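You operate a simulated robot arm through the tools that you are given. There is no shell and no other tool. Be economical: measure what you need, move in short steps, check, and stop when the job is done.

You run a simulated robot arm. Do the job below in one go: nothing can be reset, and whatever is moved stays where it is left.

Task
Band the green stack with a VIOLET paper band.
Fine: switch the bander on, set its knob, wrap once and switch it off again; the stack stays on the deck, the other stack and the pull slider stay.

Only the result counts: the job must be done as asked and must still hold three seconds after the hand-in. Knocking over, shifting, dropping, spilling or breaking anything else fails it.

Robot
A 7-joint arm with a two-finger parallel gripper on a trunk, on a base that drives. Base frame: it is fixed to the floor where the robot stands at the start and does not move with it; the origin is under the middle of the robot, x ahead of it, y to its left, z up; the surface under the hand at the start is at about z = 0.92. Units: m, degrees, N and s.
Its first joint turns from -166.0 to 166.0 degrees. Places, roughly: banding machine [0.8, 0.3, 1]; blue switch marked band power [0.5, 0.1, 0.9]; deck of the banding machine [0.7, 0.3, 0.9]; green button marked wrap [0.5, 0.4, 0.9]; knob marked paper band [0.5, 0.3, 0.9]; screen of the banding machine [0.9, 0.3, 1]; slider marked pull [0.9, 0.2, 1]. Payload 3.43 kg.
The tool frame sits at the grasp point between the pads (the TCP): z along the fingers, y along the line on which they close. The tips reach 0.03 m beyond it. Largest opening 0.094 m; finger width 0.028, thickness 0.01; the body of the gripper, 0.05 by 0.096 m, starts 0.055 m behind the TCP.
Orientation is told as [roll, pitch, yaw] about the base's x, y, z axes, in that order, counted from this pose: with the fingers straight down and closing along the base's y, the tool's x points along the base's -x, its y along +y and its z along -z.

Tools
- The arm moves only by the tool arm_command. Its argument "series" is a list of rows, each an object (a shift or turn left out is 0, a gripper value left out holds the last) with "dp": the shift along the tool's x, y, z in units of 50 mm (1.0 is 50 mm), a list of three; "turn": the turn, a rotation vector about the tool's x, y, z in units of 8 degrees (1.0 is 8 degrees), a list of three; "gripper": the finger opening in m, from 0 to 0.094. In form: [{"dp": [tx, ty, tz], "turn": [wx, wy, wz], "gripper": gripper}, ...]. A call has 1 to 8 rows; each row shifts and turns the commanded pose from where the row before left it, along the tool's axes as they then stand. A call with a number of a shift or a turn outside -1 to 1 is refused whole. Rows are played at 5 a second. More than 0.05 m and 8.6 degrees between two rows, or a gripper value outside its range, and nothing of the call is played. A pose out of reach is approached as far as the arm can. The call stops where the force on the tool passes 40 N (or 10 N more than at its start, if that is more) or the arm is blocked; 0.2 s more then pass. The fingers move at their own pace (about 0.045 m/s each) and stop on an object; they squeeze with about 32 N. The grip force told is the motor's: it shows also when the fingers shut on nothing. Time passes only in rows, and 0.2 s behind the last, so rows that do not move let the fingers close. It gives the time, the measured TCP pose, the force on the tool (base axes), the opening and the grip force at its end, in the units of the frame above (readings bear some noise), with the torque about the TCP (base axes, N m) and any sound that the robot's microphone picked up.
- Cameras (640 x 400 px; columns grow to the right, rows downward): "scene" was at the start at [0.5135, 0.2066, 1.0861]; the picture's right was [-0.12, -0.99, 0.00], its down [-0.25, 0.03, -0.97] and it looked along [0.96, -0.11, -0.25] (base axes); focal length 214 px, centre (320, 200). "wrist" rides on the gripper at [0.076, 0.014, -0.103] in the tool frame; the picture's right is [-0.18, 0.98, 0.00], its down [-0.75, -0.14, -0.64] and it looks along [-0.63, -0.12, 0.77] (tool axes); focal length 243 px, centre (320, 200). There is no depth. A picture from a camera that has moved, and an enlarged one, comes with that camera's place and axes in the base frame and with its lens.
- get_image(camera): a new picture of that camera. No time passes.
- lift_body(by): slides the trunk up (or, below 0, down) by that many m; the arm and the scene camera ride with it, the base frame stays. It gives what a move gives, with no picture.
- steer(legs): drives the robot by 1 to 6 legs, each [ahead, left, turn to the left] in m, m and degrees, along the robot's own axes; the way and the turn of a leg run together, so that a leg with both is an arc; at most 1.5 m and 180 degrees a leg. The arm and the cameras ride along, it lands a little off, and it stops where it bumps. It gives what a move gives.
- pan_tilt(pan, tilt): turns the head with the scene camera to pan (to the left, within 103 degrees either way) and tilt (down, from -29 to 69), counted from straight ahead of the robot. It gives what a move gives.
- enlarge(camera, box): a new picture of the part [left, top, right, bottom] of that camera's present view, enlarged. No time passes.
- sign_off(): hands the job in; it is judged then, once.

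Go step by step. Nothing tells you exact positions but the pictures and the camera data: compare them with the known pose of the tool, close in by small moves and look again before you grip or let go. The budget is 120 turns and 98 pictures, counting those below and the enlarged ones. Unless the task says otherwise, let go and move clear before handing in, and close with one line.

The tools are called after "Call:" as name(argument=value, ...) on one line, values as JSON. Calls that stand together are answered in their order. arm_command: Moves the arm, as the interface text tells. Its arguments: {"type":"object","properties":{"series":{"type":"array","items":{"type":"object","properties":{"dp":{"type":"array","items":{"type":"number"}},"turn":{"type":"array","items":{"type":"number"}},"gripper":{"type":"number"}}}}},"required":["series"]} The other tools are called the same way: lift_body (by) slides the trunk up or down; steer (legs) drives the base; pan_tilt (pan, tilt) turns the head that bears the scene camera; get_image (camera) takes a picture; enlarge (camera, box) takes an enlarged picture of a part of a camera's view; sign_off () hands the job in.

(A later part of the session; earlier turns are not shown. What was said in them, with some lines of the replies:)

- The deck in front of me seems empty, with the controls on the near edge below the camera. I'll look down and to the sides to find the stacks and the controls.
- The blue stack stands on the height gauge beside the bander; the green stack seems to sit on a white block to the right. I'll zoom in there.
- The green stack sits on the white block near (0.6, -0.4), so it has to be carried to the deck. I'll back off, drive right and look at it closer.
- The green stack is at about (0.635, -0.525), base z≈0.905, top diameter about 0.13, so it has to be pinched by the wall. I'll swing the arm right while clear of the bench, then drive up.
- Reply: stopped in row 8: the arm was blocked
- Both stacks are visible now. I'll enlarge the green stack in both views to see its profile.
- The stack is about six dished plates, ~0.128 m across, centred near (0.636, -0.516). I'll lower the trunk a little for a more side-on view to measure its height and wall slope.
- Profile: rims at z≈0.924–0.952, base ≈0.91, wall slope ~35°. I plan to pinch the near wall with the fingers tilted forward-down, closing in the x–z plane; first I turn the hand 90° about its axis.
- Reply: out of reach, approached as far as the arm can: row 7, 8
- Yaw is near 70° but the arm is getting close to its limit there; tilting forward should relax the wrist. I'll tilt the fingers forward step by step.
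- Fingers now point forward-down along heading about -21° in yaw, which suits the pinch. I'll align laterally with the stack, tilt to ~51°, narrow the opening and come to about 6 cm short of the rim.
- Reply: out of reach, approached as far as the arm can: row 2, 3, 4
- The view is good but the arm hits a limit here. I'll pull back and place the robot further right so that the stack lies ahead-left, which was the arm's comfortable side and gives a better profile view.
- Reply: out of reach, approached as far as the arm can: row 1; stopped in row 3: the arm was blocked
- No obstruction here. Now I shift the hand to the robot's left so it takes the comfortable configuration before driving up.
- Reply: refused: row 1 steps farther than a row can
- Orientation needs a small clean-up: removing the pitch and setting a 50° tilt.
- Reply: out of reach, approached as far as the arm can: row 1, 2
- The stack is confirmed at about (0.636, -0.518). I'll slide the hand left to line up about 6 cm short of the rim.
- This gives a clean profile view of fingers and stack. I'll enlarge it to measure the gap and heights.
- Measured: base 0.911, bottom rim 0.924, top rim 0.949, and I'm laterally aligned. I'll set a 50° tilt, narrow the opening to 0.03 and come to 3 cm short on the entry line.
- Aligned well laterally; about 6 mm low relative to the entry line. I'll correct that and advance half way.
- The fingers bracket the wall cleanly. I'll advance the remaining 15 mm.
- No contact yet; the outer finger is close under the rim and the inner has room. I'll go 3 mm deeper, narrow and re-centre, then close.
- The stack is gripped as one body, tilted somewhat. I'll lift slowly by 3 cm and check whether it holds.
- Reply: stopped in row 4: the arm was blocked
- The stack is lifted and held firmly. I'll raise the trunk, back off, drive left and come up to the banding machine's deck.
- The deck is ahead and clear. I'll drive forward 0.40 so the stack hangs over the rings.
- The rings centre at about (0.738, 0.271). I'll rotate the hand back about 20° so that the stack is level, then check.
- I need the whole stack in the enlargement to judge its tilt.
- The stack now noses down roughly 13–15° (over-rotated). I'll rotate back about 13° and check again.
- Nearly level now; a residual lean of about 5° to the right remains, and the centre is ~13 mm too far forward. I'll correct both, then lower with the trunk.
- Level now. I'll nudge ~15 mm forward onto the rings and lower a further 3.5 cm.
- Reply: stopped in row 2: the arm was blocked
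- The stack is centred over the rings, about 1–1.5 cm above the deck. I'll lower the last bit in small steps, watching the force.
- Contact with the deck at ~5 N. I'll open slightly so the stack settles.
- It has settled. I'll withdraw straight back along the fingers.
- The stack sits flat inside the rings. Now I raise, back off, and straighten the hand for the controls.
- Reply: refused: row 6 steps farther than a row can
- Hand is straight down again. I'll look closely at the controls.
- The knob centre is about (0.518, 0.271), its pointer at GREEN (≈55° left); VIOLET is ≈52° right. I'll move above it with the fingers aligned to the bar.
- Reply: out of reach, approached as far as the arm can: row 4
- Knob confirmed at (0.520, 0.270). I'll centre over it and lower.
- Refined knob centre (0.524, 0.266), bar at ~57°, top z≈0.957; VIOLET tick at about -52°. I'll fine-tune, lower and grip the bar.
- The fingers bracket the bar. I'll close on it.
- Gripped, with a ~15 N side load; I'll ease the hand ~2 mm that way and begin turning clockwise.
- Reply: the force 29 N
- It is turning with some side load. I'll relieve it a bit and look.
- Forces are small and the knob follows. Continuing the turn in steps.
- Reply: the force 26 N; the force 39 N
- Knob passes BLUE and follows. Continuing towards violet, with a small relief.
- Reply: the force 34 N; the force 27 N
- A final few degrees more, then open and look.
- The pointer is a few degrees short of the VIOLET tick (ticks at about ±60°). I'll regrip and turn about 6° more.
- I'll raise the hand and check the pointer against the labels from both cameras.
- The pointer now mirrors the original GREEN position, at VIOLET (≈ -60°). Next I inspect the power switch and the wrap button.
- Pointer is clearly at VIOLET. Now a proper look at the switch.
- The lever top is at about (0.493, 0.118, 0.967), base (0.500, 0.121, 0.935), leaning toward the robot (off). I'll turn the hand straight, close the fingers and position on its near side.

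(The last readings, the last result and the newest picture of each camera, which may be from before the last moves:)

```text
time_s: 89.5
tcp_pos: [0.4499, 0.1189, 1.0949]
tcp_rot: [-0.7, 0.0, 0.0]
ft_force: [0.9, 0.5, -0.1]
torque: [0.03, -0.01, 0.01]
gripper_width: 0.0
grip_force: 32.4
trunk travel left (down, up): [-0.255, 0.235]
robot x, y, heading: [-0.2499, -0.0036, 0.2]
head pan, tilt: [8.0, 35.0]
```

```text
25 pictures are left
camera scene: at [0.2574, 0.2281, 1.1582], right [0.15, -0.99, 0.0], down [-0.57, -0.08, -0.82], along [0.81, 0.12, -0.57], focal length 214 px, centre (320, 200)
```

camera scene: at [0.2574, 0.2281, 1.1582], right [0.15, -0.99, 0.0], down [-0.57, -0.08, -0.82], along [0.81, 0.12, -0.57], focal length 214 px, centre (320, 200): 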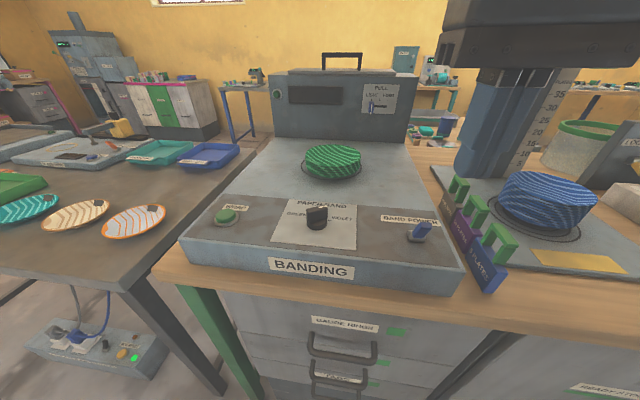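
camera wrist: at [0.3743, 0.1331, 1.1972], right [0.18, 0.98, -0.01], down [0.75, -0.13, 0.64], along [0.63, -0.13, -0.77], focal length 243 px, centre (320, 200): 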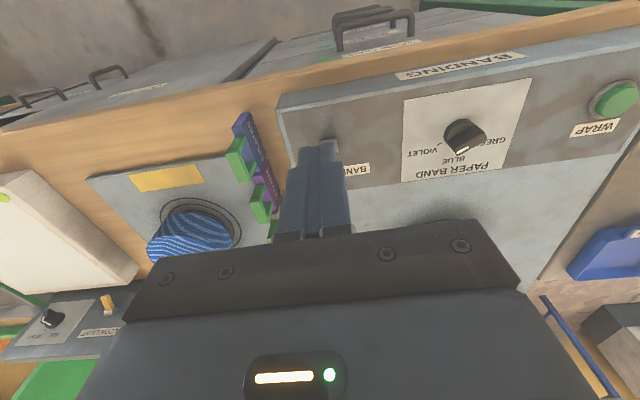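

The fingers are on the near side of the lever. I'll go down to tip z≈0.952 and push gently away from the robot.

Call:
arm_command(series=[{"dp": [0, 0, 0.75]}, {"dp": [0, 0, 0.75]}, {"dp": [0, 0, 0.74]}, {}])

Call:
arm_command(series=[{"dp": [-0.3, 0, 0]}, {"dp": [-0.15, 0, 0]}, {"dp": [-0.15, 0, 0]}, {"dp": [-0.15, 0, 0]}, {"dp": [-0.15, 0, 0]}])

Call:
enlarge(camera="scene", box=[240, 60, 500, 260])

```text
time_s: 90.5
tcp_pos: [0.4499, 0.1181, 0.9827]
tcp_rot: [-0.6, 0.0, 0.1]
ft_force: [0.6, 0.4, -0.5]
torque: [0.03, -0.02, 0.01]
gripper_width: 0.0
grip_force: 31.9
trunk travel left (down, up): [-0.255, 0.235]
robot x, y, heading: [-0.2511, -0.0058, 0.5]
head pan, tilt: [8.0, 35.0]
```

```text
time_s: 91.7
tcp_pos: [0.4941, 0.1169, 0.983]
tcp_rot: [-0.6, -0.1, 0.2]
ft_force: [-0.4, 0.1, -0.1]
torque: [0.04, -0.02, -0.02]
gripper_width: 0.0002
grip_force: 31.6
trunk travel left (down, up): [-0.255, 0.235]
robot x, y, heading: [-0.2525, -0.0021, 0.3]
head pan, tilt: [8.0, 35.0]
```

```text
2.00 times, centred on (370, 160) of scene
camera zoom: at [0.2573, 0.2281, 1.1582], right [0.15, -0.99, 0.0], down [-0.57, -0.08, -0.82], along [0.81, 0.12, -0.57], focal length 429 px, centre (220, 280)
```

zoom: 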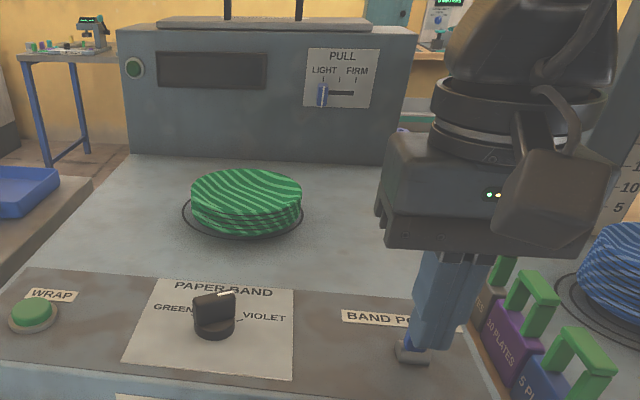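

No contact force so far and the screen is still dark. A closer look at the lever and fingertip.

Call:
enlarge(camera="scene", box=[380, 190, 476, 250])

```text
6.67 times, centred on (428, 220) of scene
camera zoom: at [0.2573, 0.2281, 1.1582], right [0.15, -0.99, 0.0], down [-0.57, -0.08, -0.82], along [0.81, 0.12, -0.57], focal length 1430 px, centre (-400, 67)
```

zoom: 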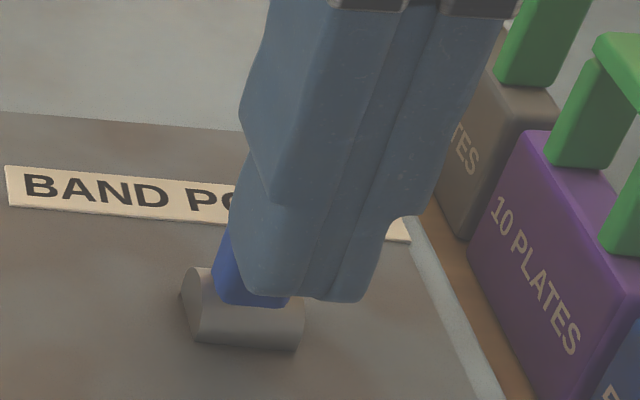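

The lever has begun to move away. I'll keep pushing.

Call:
arm_command(series=[{"dp": [-0.15, 0, 0]}, {"dp": [-0.15, 0, 0]}, {"dp": [-0.1, 0, 0]}, {}])

```text
time_s: 92.7
tcp_pos: [0.51, 0.1187, 0.9843]
tcp_rot: [-0.9, 0.5, 0.3]
ft_force: [-11.4, -2.5, 10.6]
torque: [-0.08, 0.17, -0.03]
gripper_width: 0.0
grip_force: 31.9
trunk travel left (down, up): [-0.255, 0.235]
robot x, y, heading: [-0.2497, -0.008, 0.2]
head pan, tilt: [8.0, 35.0]
heard: click
stopped in row 4: the force on the tool passed its limit at 42 N (the readings are from after the stop); the commanded pose is now the measured one
```

A click was heard and the lever reached its end. I'll back off and check lever and screen.

Call:
arm_command(series=[{"dp": [0.5, 0, 0]}, {"dp": [0.5, 0, -0.5]}, {"dp": [0, 0, -0.8]}, {"dp": [0, 0, -0.8]}])

Call:
enlarge(camera="scene", box=[240, 60, 500, 260])

```text
time_s: 93.7
tcp_pos: [0.4613, 0.1191, 1.0876]
tcp_rot: [-0.8, 0.4, 0.3]
ft_force: [-0.2, 0.8, 0.3]
torque: [0.02, 0.0, 0.02]
gripper_width: 0.0002
grip_force: 32.4
trunk travel left (down, up): [-0.255, 0.235]
robot x, y, heading: [-0.2477, -0.0013, -0.2]
head pan, tilt: [8.0, 35.0]
```

```text
2.00 times, centred on (370, 160) of scene
camera zoom: at [0.2571, 0.2279, 1.1581], right [0.15, -0.99, 0.0], down [-0.57, -0.08, -0.82], along [0.81, 0.12, -0.57], focal length 429 px, centre (220, 280)
```

zoom: 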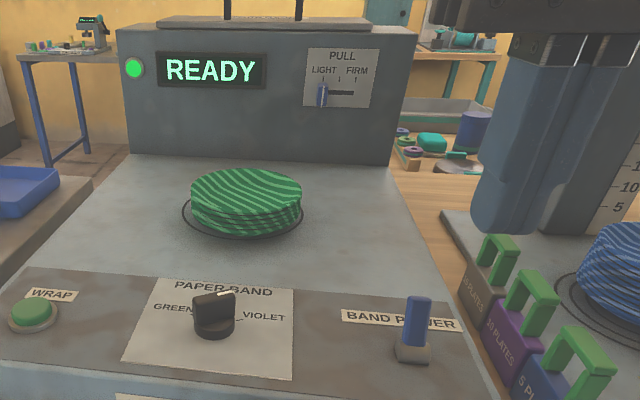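

The screen reads READY. Now the wrap button, at about (0.505, 0.414): I'll move above it with closed fingers.

Call:
arm_command(series=[{"dp": [-0.126, 0.843, 0]}, {"dp": [-0.126, 0.843, 0]}, {"dp": [-0.126, 0.843, 0]}, {"dp": [-0.126, 0.843, 0]}, {"dp": [-0.126, 0.843, 0]}, {"dp": [-0.126, 0.843, 0]}, {"dp": [-0.126, 0.843, 0]}, {}])

Call:
get_image(camera="wrist")

Call:
get_image(camera="scene")

```text
time_s: 95.5
tcp_pos: [0.5043, 0.414, 1.0835]
tcp_rot: [-0.8, 0.6, 0.3]
ft_force: [-0.2, 0.1, -0.9]
torque: [-0.02, 0.01, -0.02]
gripper_width: 0.0
grip_force: 31.6
trunk travel left (down, up): [-0.255, 0.235]
robot x, y, heading: [-0.2443, -0.0031, 0.3]
head pan, tilt: [8.0, 35.0]
```

```text
21 pictures are left
camera wrist: at [0.4291, 0.4275, 1.1871], right [0.18, 0.98, -0.02], down [0.76, -0.13, 0.64], along [0.63, -0.13, -0.77], focal length 243 px, centre (320, 200)
```

wrist: 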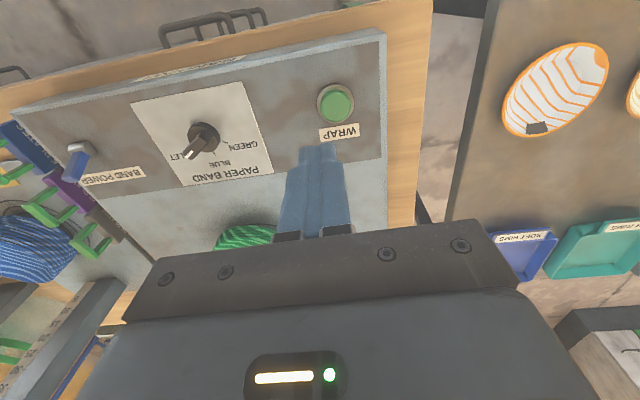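

```text
20 pictures are left
camera scene: at [0.2568, 0.2281, 1.1582], right [0.15, -0.99, 0.0], down [-0.57, -0.08, -0.82], along [0.81, 0.12, -0.57], focal length 214 px, centre (320, 200)
```

scene: 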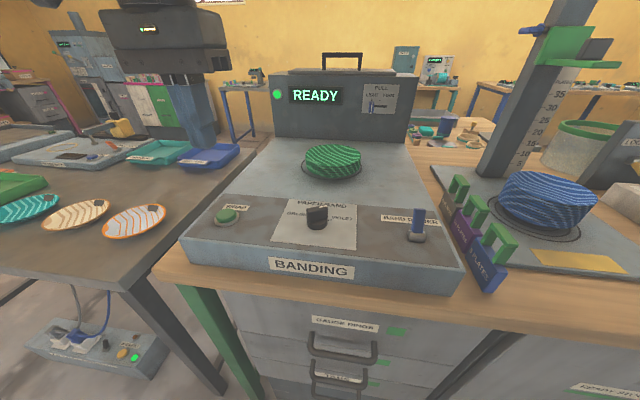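

Button confirmed near (0.508, 0.420). I'll descend to just above it.

Call:
arm_command(series=[{"dp": [-0.08, 0.12, 0.6]}, {"dp": [0, 0, 0.6]}, {"dp": [0, 0, 0.6]}, {}])

Call:
enlarge(camera="wrist", box=[220, 60, 460, 210])

Call:
enlarge(camera="scene", box=[180, 170, 276, 230])

```text
time_s: 96.5
tcp_pos: [0.5059, 0.4182, 0.9923]
tcp_rot: [-0.7, 0.5, 0.3]
ft_force: [-0.6, 0.0, 0.2]
torque: [0.0, 0.02, 0.01]
gripper_width: 0.0
grip_force: 32.2
trunk travel left (down, up): [-0.255, 0.235]
robot x, y, heading: [-0.2473, -0.0027, 0.5]
head pan, tilt: [8.0, 35.0]
```

```text
2.67 times, centred on (340, 135) of wrist
camera zoom: at [0.4314, 0.4328, 1.0959], right [0.18, 0.98, -0.02], down [0.76, -0.13, 0.64], along [0.62, -0.13, -0.77], focal length 647 px, centre (267, 373)
```

zoom: 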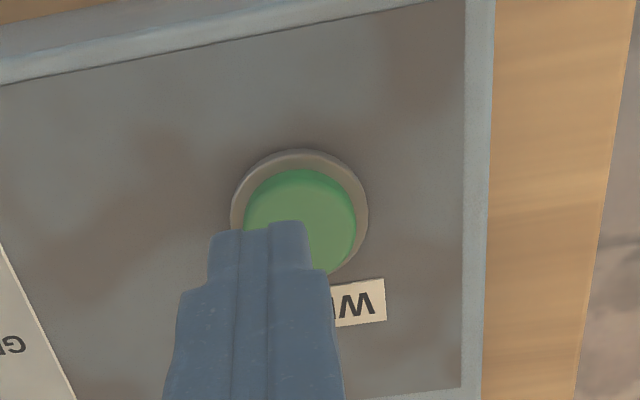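

```text
6.67 times, centred on (228, 200) of scene
camera zoom: at [0.2568, 0.2281, 1.1582], right [0.15, -0.99, 0.0], down [-0.57, -0.08, -0.82], along [0.81, 0.12, -0.57], focal length 1430 px, centre (933, 200)
```

zoom: 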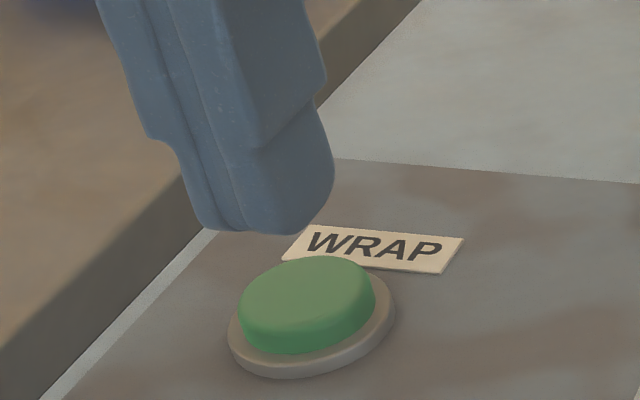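

On target after a 6 mm shift. Now press in small steps.

Call:
arm_command(series=[{"dp": [0, 0.1, 0.2]}, {"dp": [0, 0, 0.1]}, {"dp": [0, 0, 0.08]}, {"dp": [0, 0, 0.08]}])

```text
time_s: 97.5
tcp_pos: [0.5045, 0.4233, 0.9703]
tcp_rot: [-0.8, 0.5, 0.3]
ft_force: [0.7, 0.4, 0.6]
torque: [-0.04, 0.04, -0.03]
gripper_width: 0.0
grip_force: 31.5
trunk travel left (down, up): [-0.255, 0.235]
robot x, y, heading: [-0.2515, -0.0014, 0.6]
head pan, tilt: [8.0, 35.0]
```

Call:
arm_command(series=[{"dp": [0, 0, 0.06]}, {"dp": [0, 0, 0.06]}, {}])

```text
time_s: 98.3
tcp_pos: [0.5062, 0.4232, 0.9658]
tcp_rot: [-0.7, 0.5, 0.3]
ft_force: [0.3, -0.2, -0.7]
torque: [0.0, 0.01, 0.01]
gripper_width: 0.0001
grip_force: 32.1
trunk travel left (down, up): [-0.255, 0.235]
robot x, y, heading: [-0.2494, -0.0068, 0.5]
head pan, tilt: [8.0, 35.0]
```

Call:
arm_command(series=[{"dp": [0, 0, 0.06]}, {"dp": [0, 0, 0.06]}, {}])

```text
time_s: 99.1
tcp_pos: [0.5059, 0.4231, 0.9592]
tcp_rot: [-0.8, 0.6, 0.3]
ft_force: [-2.3, -0.8, 2.9]
torque: [-0.01, 0.01, 0.0]
gripper_width: 0.0
grip_force: 31.4
trunk travel left (down, up): [-0.255, 0.235]
robot x, y, heading: [-0.2527, -0.0082, 0.4]
head pan, tilt: [8.0, 35.0]
heard: click
```

A click: pressed once. I'll release straight up and look at the result.

Call:
arm_command(series=[{"dp": [0, 0, -0.6]}, {"dp": [0, 0, -0.7]}, {"dp": [0, 0, -0.7]}, {"dp": [0, 0, -0.6]}, {}])

Call:
enlarge(camera="scene", box=[240, 60, 500, 260])

```text
time_s: 100.3
tcp_pos: [0.5074, 0.4264, 1.0895]
tcp_rot: [-0.7, 0.5, 0.3]
ft_force: [0.2, 0.4, -0.6]
torque: [-0.02, -0.01, -0.01]
gripper_width: 0.0
grip_force: 32.1
trunk travel left (down, up): [-0.255, 0.235]
robot x, y, heading: [-0.2485, -0.0031, 0.5]
head pan, tilt: [8.0, 35.0]
```

```text
2.00 times, centred on (370, 160) of scene
camera zoom: at [0.2569, 0.2281, 1.1582], right [0.15, -0.99, 0.0], down [-0.57, -0.08, -0.82], along [0.81, 0.12, -0.57], focal length 429 px, centre (220, 280)
```

zoom: 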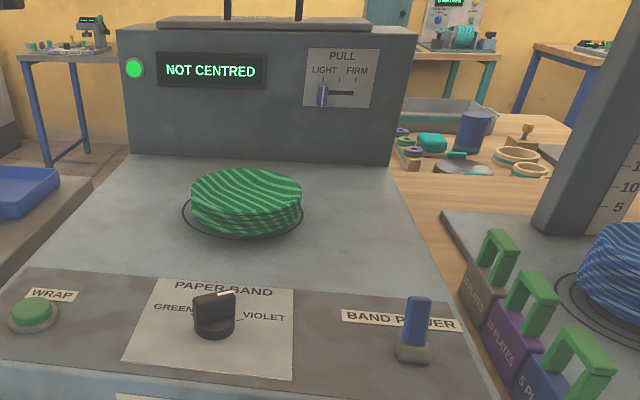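

The screen says NOT CENTRED, so the machine refused this wrap; I must centre the stack better on the rings. I'll measure the offset.

Call:
enlarge(camera="scene", box=[284, 128, 380, 188])

```text
6.67 times, centred on (332, 158) of scene
camera zoom: at [0.2569, 0.2281, 1.1582], right [0.15, -0.99, 0.0], down [-0.57, -0.08, -0.82], along [0.81, 0.12, -0.57], focal length 1430 px, centre (240, 480)
```

zoom: 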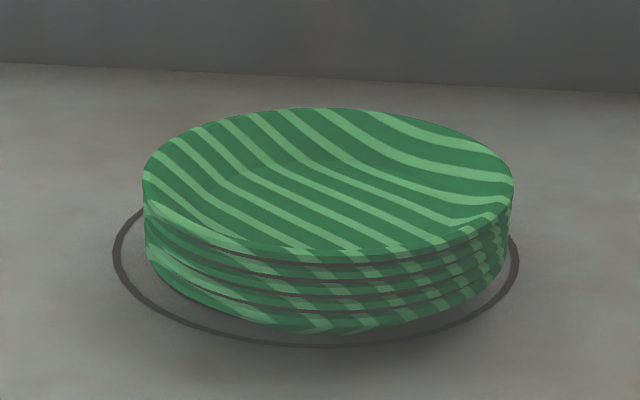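

Measured: stack centre ≈ (0.722, 0.265), rings ≈ (0.740, 0.2705), so it sits ~18 mm too near and ~5 mm right. I'll drive a bit closer and push it with both fingers spread as a cradle.

Call:
steer(legs=[[0.12, 0, 0]])

Call:
arm_command(series=[{"dp": [0, -0.78, 0], "gripper": 0.06}, {"dp": [0, -0.78, 0]}, {"dp": [0, -0.78, 0]}, {"dp": [0, -0.77, 0]}, {}])

```text
time_s: 101.5
tcp_pos: [0.6281, 0.427, 1.0898]
tcp_rot: [-0.9, 0.5, 0.3]
ft_force: [0.1, -0.3, 0.6]
torque: [-0.02, 0.01, -0.01]
gripper_width: 0.0001
grip_force: 32.5
trunk travel left (down, up): [-0.255, 0.235]
robot x, y, heading: [-0.1275, -0.0014, 0.3]
head pan, tilt: [8.0, 35.0]
```

```text
time_s: 102.7
tcp_pos: [0.6286, 0.2698, 1.0925]
tcp_rot: [-0.8, 0.5, 0.4]
ft_force: [0.1, 1.2, 0.6]
torque: [0.0, -0.01, 0.02]
gripper_width: 0.0602
grip_force: 0.0
trunk travel left (down, up): [-0.255, 0.235]
robot x, y, heading: [-0.1282, -0.005, 0.2]
head pan, tilt: [8.0, 35.0]
```

Call:
arm_command(series=[{"dp": [0.1, 0, 0.7]}, {"dp": [0, 0, 0.7]}, {"dp": [0, 0, 0.7]}, {"dp": [0, 0, 0.4]}, {}])

Call:
get_image(camera="wrist")

```text
time_s: 103.9
tcp_pos: [0.6214, 0.269, 0.9651]
tcp_rot: [-0.8, 0.6, 0.4]
ft_force: [0.2, -0.5, 0.4]
torque: [-0.01, -0.04, -0.03]
gripper_width: 0.0601
grip_force: 0.0
trunk travel left (down, up): [-0.255, 0.235]
robot x, y, heading: [-0.1306, -0.004, 0.3]
head pan, tilt: [8.0, 35.0]
```

```text
15 pictures are left
camera wrist: at [0.5479, 0.2841, 1.0694], right [0.18, 0.98, -0.02], down [0.76, -0.13, 0.64], along [0.62, -0.13, -0.77], focal length 243 px, centre (320, 200)
```

wrist: 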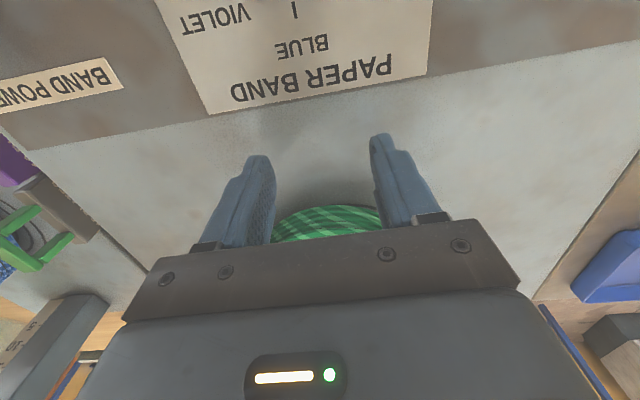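

Fingers are in front of the stack and centred. I'll push forward in small steps.

Call:
arm_command(series=[{"dp": [-0.2, 0.02, 0]}, {"dp": [-0.15, 0, 0]}, {"dp": [-0.12, 0, 0]}, {"dp": [-0.12, 0, 0]}, {"dp": [-0.12, 0, 0]}, {}])

Call:
enlarge(camera="scene", box=[240, 100, 400, 200])

```text
time_s: 105.3
tcp_pos: [0.6575, 0.2714, 0.9656]
tcp_rot: [-0.8, 0.5, 0.4]
ft_force: [-0.2, 1.0, -0.8]
torque: [-0.01, -0.01, -0.02]
gripper_width: 0.0598
grip_force: 0.3
trunk travel left (down, up): [-0.255, 0.235]
robot x, y, heading: [-0.1248, -0.0065, 0.3]
head pan, tilt: [8.0, 35.0]
```

```text
4.00 times, centred on (320, 150) of scene
camera zoom: at [0.3781, 0.2292, 1.1582], right [0.15, -0.99, 0.0], down [-0.57, -0.08, -0.82], along [0.81, 0.12, -0.57], focal length 858 px, centre (320, 400)
```

zoom: 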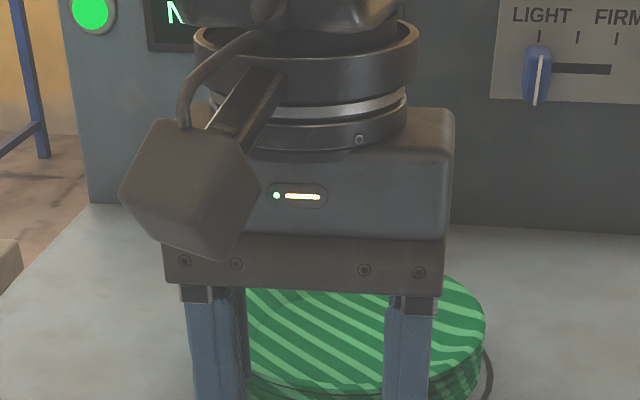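

Call:
arm_command(series=[{"dp": [-0.08, 0, 0]}, {"dp": [-0.08, 0, 0]}, {"dp": [-0.08, 0, 0]}, {}])

Call:
arm_command(series=[{"dp": [0.4, 0, 0]}, {"dp": [0.6, 0, 0]}, {"dp": [0, 0, -0.9]}, {"dp": [0, 0, -0.9]}, {"dp": [0.3, 0.9, 0]}, {"dp": [0.3, 0.9, 0]}, {"dp": [0, 1, 0]}, {}])

Call:
enlarge(camera="scene", box=[240, 100, 400, 200])

```text
time_s: 106.3
tcp_pos: [0.6707, 0.2716, 0.9665]
tcp_rot: [-0.7, 0.5, 0.3]
ft_force: [-0.4, -0.3, 0.1]
torque: [0.01, 0.0, 0.0]
gripper_width: 0.0599
grip_force: 0.1
trunk travel left (down, up): [-0.255, 0.235]
robot x, y, heading: [-0.1262, -0.0075, 0.6]
head pan, tilt: [8.0, 35.0]
```

```text
time_s: 108.1
tcp_pos: [0.591, 0.4134, 1.054]
tcp_rot: [-0.8, 0.5, 0.4]
ft_force: [-0.1, 0.3, -1.3]
torque: [-0.01, -0.02, -0.02]
gripper_width: 0.06
grip_force: 0.1
trunk travel left (down, up): [-0.255, 0.235]
robot x, y, heading: [-0.1273, -0.0051, 0.5]
head pan, tilt: [8.0, 35.0]
```

```text
4.00 times, centred on (320, 150) of scene
camera zoom: at [0.378, 0.2293, 1.1582], right [0.15, -0.99, 0.0], down [-0.57, -0.08, -0.82], along [0.81, 0.12, -0.57], focal length 858 px, centre (320, 400)
```

zoom: 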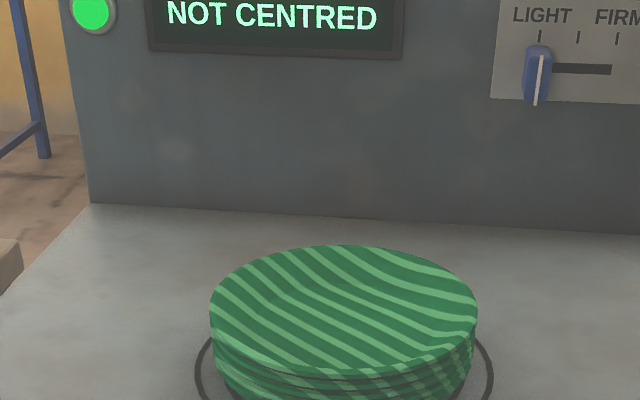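

Laterally the stack is now centred. I'll check the depth direction.

Call:
enlarge(camera="scene", box=[262, 150, 390, 230])

```text
5.00 times, centred on (326, 190) of scene
camera zoom: at [0.378, 0.2293, 1.1582], right [0.15, -0.99, 0.0], down [-0.57, -0.08, -0.82], along [0.81, 0.12, -0.57], focal length 1072 px, centre (290, 250)
```

zoom: 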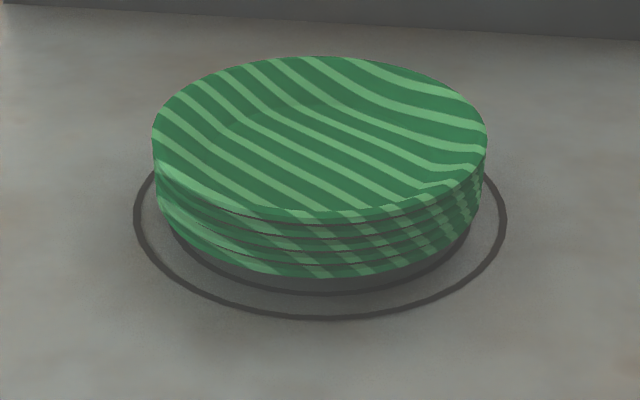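

Depth is still ~6.5 mm short (stack x≈0.740 vs rings ≈0.746). I'll push again to TCP x≈0.677.

Call:
arm_command(series=[{"dp": [-0.2, -0.71, 0]}, {"dp": [-0.2, -0.71, 0]}, {"dp": [-0.2, -0.71, 0]}, {"dp": [-0.2, -0.71, 0]}, {"dp": [0, 0, 0.6]}, {"dp": [0, 0, 0.6]}, {"dp": [0, 0, 0.53]}, {}])

```text
time_s: 109.9
tcp_pos: [0.6289, 0.2692, 0.968]
tcp_rot: [-0.8, 0.6, 0.4]
ft_force: [-0.6, -0.4, 0.1]
torque: [-0.02, 0.03, 0.01]
gripper_width: 0.0598
grip_force: 0.1
trunk travel left (down, up): [-0.255, 0.235]
robot x, y, heading: [-0.1293, -0.0048, 0.8]
head pan, tilt: [8.0, 35.0]
```

Call:
arm_command(series=[{"dp": [-0.3, 0.04, 0]}, {"dp": [-0.25, 0, 0]}, {"dp": [-0.12, 0, 0]}, {"dp": [-0.1, 0, 0]}, {"dp": [-0.1, 0, 0]}, {"dp": [-0.09, 0, 0]}, {}])

Call:
arm_command(series=[{"dp": [0.4, 0, 0]}, {"dp": [0.6, 0, 0]}, {"dp": [0, 0, -0.9]}, {"dp": [0, 0, -0.9]}, {"dp": [0.3, 0.9, 0], "gripper": 0.0}, {"dp": [0.3, 0.9, 0]}, {"dp": [0, 1, 0]}, {}])

Call:
enlarge(camera="scene", box=[262, 150, 390, 230])

```text
time_s: 111.5
tcp_pos: [0.6787, 0.2713, 0.9687]
tcp_rot: [-0.8, 0.5, 0.4]
ft_force: [0.0, 0.2, -0.3]
torque: [-0.02, 0.01, 0.03]
gripper_width: 0.0602
grip_force: 0.1
trunk travel left (down, up): [-0.255, 0.235]
robot x, y, heading: [-0.13, -0.0025, 0.5]
head pan, tilt: [8.0, 35.0]
```

```text
time_s: 113.3
tcp_pos: [0.5973, 0.4123, 1.0572]
tcp_rot: [-0.7, 0.5, 0.4]
ft_force: [-0.4, -0.2, -0.8]
torque: [0.0, -0.02, 0.01]
gripper_width: 0.0
grip_force: 24.7
trunk travel left (down, up): [-0.255, 0.235]
robot x, y, heading: [-0.1281, -0.007, 0.4]
head pan, tilt: [8.0, 35.0]
```

```text
5.00 times, centred on (326, 190) of scene
camera zoom: at [0.378, 0.2293, 1.1582], right [0.15, -0.99, 0.0], down [-0.57, -0.08, -0.82], along [0.81, 0.12, -0.57], focal length 1072 px, centre (290, 250)
```

zoom: 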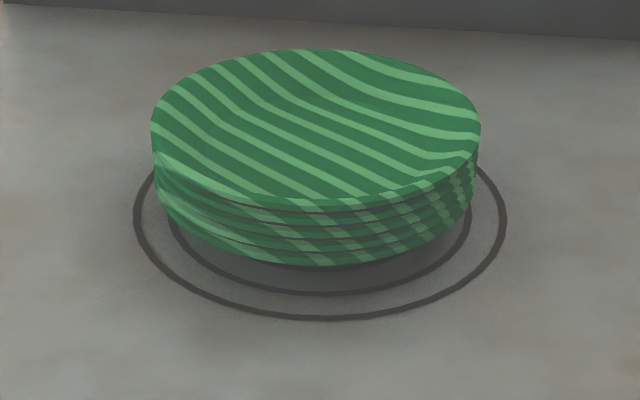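

Now centred within ~2 mm. I'll go to the wrap button and press it again.

Call:
arm_command(series=[{"dp": [0.9, 0.11, 0]}, {"dp": [0.92, 0.11, 0]}, {"dp": [0, 0, 0.7]}, {"dp": [0, 0, 0.7]}, {}])

```text
time_s: 114.5
tcp_pos: [0.5085, 0.4204, 0.9901]
tcp_rot: [-0.8, 0.5, 0.4]
ft_force: [0.4, 0.3, -0.3]
torque: [0.01, 0.02, -0.01]
gripper_width: 0.0002
grip_force: 32.2
trunk travel left (down, up): [-0.255, 0.235]
robot x, y, heading: [-0.1307, -0.0031, 0.5]
head pan, tilt: [8.0, 35.0]
```

Call:
arm_command(series=[{"dp": [0.04, 0.06, 0.2]}, {"dp": [0, 0, 0.16]}, {"dp": [0, 0, 0.1]}, {"dp": [0, 0, 0.08]}, {"dp": [0, 0, 0.06]}, {}])

```text
time_s: 115.9
tcp_pos: [0.506, 0.4244, 0.9586]
tcp_rot: [-0.8, 0.5, 0.2]
ft_force: [0.6, -2.0, 3.2]
torque: [-0.03, -0.07, -0.04]
gripper_width: 0.0
grip_force: 32.1
trunk travel left (down, up): [-0.255, 0.235]
robot x, y, heading: [-0.1279, -0.0058, 0.5]
head pan, tilt: [8.0, 35.0]
heard: click
```

Clicked once. I'll release and look.

Call:
arm_command(series=[{"dp": [0, 0, -0.6]}, {"dp": [0, 0, -0.7]}, {"dp": [0, 0, -0.7]}, {"dp": [0, 0, -0.5]}, {}])

Call:
get_image(camera="scene")

```text
time_s: 117.1
tcp_pos: [0.5057, 0.4255, 1.0838]
tcp_rot: [-0.9, 0.5, 0.4]
ft_force: [-0.4, 0.0, -0.1]
torque: [0.0, -0.01, -0.01]
gripper_width: 0.0
grip_force: 32.0
trunk travel left (down, up): [-0.255, 0.235]
robot x, y, heading: [-0.1292, -0.008, 0.3]
head pan, tilt: [8.0, 35.0]
```

```text
10 pictures are left
camera scene: at [0.3782, 0.2293, 1.1582], right [0.15, -0.99, 0.0], down [-0.57, -0.08, -0.82], along [0.81, 0.12, -0.57], focal length 214 px, centre (320, 200)
```

scene: 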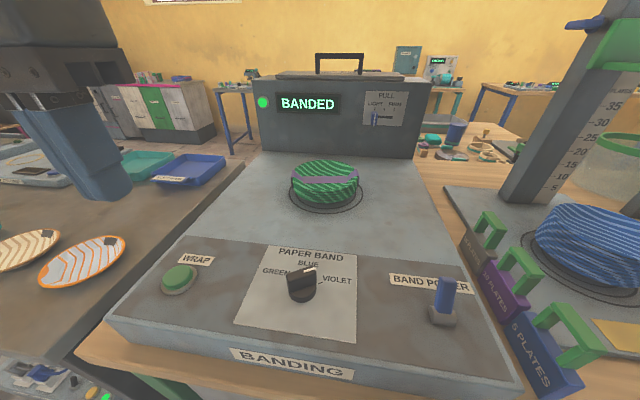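

The screen shows BANDED and a violet band is around the green stack. Now I switch the machine off: first to the far side of the lever.

Call:
arm_command(series=[{"dp": [-0.154, -0.879, 0]}, {"dp": [-0.154, -0.879, 0]}, {"dp": [-0.154, -0.879, 0]}, {"dp": [-0.154, -0.879, 0]}, {"dp": [-0.154, -0.879, 0]}, {"dp": [-0.154, -0.879, 0]}, {"dp": [-0.154, -0.879, 0]}, {}])

Call:
arm_command(series=[{"dp": [0, 0, 0.7]}, {"dp": [0, 0, 0.7]}, {"dp": [0, 0, 0.6]}, {}])

Call:
enlarge(camera="scene", box=[360, 230, 520, 330])

```text
time_s: 118.9
tcp_pos: [0.5623, 0.1174, 1.0879]
tcp_rot: [-0.8, 0.5, 0.4]
ft_force: [0.0, -0.1, -0.1]
torque: [0.0, -0.02, 0.02]
gripper_width: 0.0001
grip_force: 32.4
trunk travel left (down, up): [-0.255, 0.235]
robot x, y, heading: [-0.1294, -0.0043, 0.4]
head pan, tilt: [8.0, 35.0]
```

```text
time_s: 119.9
tcp_pos: [0.5615, 0.1184, 0.985]
tcp_rot: [-0.8, 0.5, 0.4]
ft_force: [0.6, 0.5, 0.5]
torque: [-0.02, 0.02, 0.02]
gripper_width: 0.0
grip_force: 32.1
trunk travel left (down, up): [-0.255, 0.235]
robot x, y, heading: [-0.1247, -0.0077, 0.4]
head pan, tilt: [8.0, 35.0]
```

```text
4.00 times, centred on (440, 280) of scene
camera zoom: at [0.3781, 0.2292, 1.1582], right [0.15, -0.99, 0.0], down [-0.57, -0.08, -0.82], along [0.81, 0.12, -0.57], focal length 858 px, centre (-160, -120)
```

zoom: 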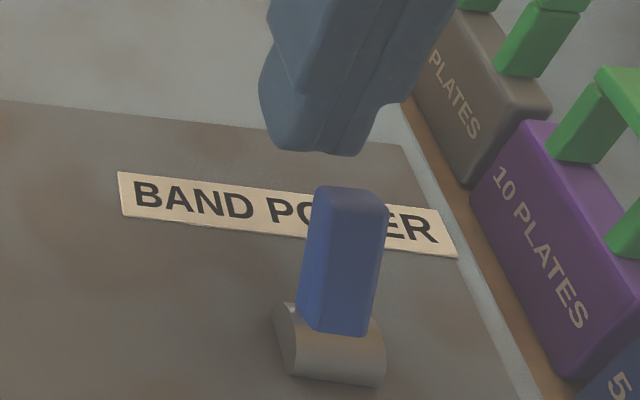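

The fingertip is behind the lever. I'll pull it towards the robot in small steps.

Call:
arm_command(series=[{"dp": [0.3, 0, 0.02]}, {"dp": [0.2, 0, 0]}, {"dp": [0.15, 0, 0]}, {"dp": [0.15, 0, 0]}, {"dp": [0.15, 0, 0]}, {"dp": [0.12, 0, 0]}])

```text
time_s: 121.2
tcp_pos: [0.5189, 0.1161, 0.988]
tcp_rot: [-0.8, -0.3, -0.1]
ft_force: [3.4, -1.0, 0.7]
torque: [-0.06, -0.07, -0.03]
gripper_width: 0.0001
grip_force: 32.0
trunk travel left (down, up): [-0.255, 0.235]
robot x, y, heading: [-0.1255, -0.0046, 0.3]
head pan, tilt: [8.0, 35.0]
heard: click
stopped in row 6: the force on the tool passed its limit at 48 N (the readings are from after the stop); the commanded pose is now the measured one
```

A click again. I'll back away, raise and verify.

Call:
arm_command(series=[{"dp": [-0.4, 0, 0]}, {"dp": [-0.3, 0, -0.5]}, {"dp": [0, 0, -0.8]}, {"dp": [0, 0, -0.8]}, {}])

Call:
get_image(camera="scene")

```text
time_s: 122.4
tcp_pos: [0.5537, 0.1184, 1.0918]
tcp_rot: [-0.7, -0.3, -0.2]
ft_force: [0.3, -0.2, 0.0]
torque: [-0.01, -0.01, 0.04]
gripper_width: 0.0001
grip_force: 32.1
trunk travel left (down, up): [-0.255, 0.235]
robot x, y, heading: [-0.1281, -0.0045, 0.1]
head pan, tilt: [8.0, 35.0]
```

```text
8 pictures are left
camera scene: at [0.3786, 0.2291, 1.1582], right [0.15, -0.99, 0.0], down [-0.57, -0.08, -0.82], along [0.81, 0.12, -0.57], focal length 214 px, centre (320, 200)
```

scene: 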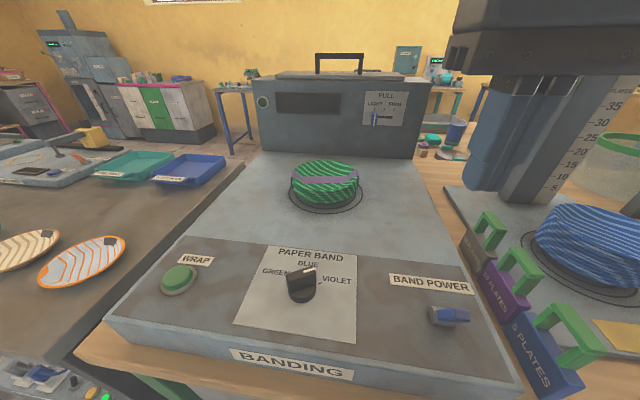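

The screen is dark and the lever is off. One close look at the band before handing in.

Call:
enlarge(camera="scene", box=[262, 130, 390, 210])

```text
5.00 times, centred on (326, 170) of scene
camera zoom: at [0.3786, 0.2291, 1.1582], right [0.15, -0.99, 0.0], down [-0.57, -0.08, -0.82], along [0.81, 0.12, -0.57], focal length 1072 px, centre (290, 350)
```

zoom: 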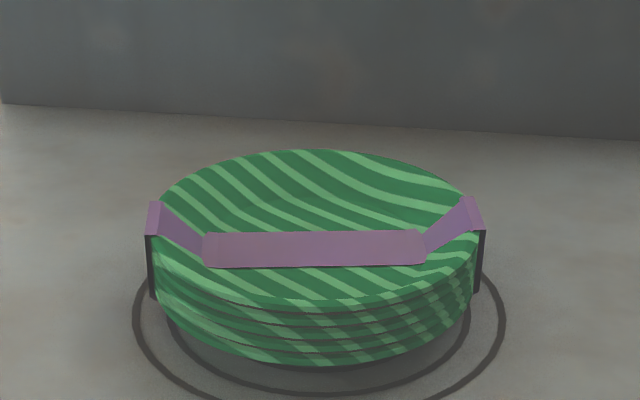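

The violet band is on the stack, the stack is on the deck, the machine is off, and the hand is clear. I'm handing in.

Call:
sign_off()

```text
The job is handed in.
```

The green stack now has a violet paper band and sits on the deck. The bander is switched off, and I didn't touch the blue stack or the pull slider. The first press of the wrap button was refused as "NOT CENTRED", so I re-centred the stack and pressed again; it was wrapped once.
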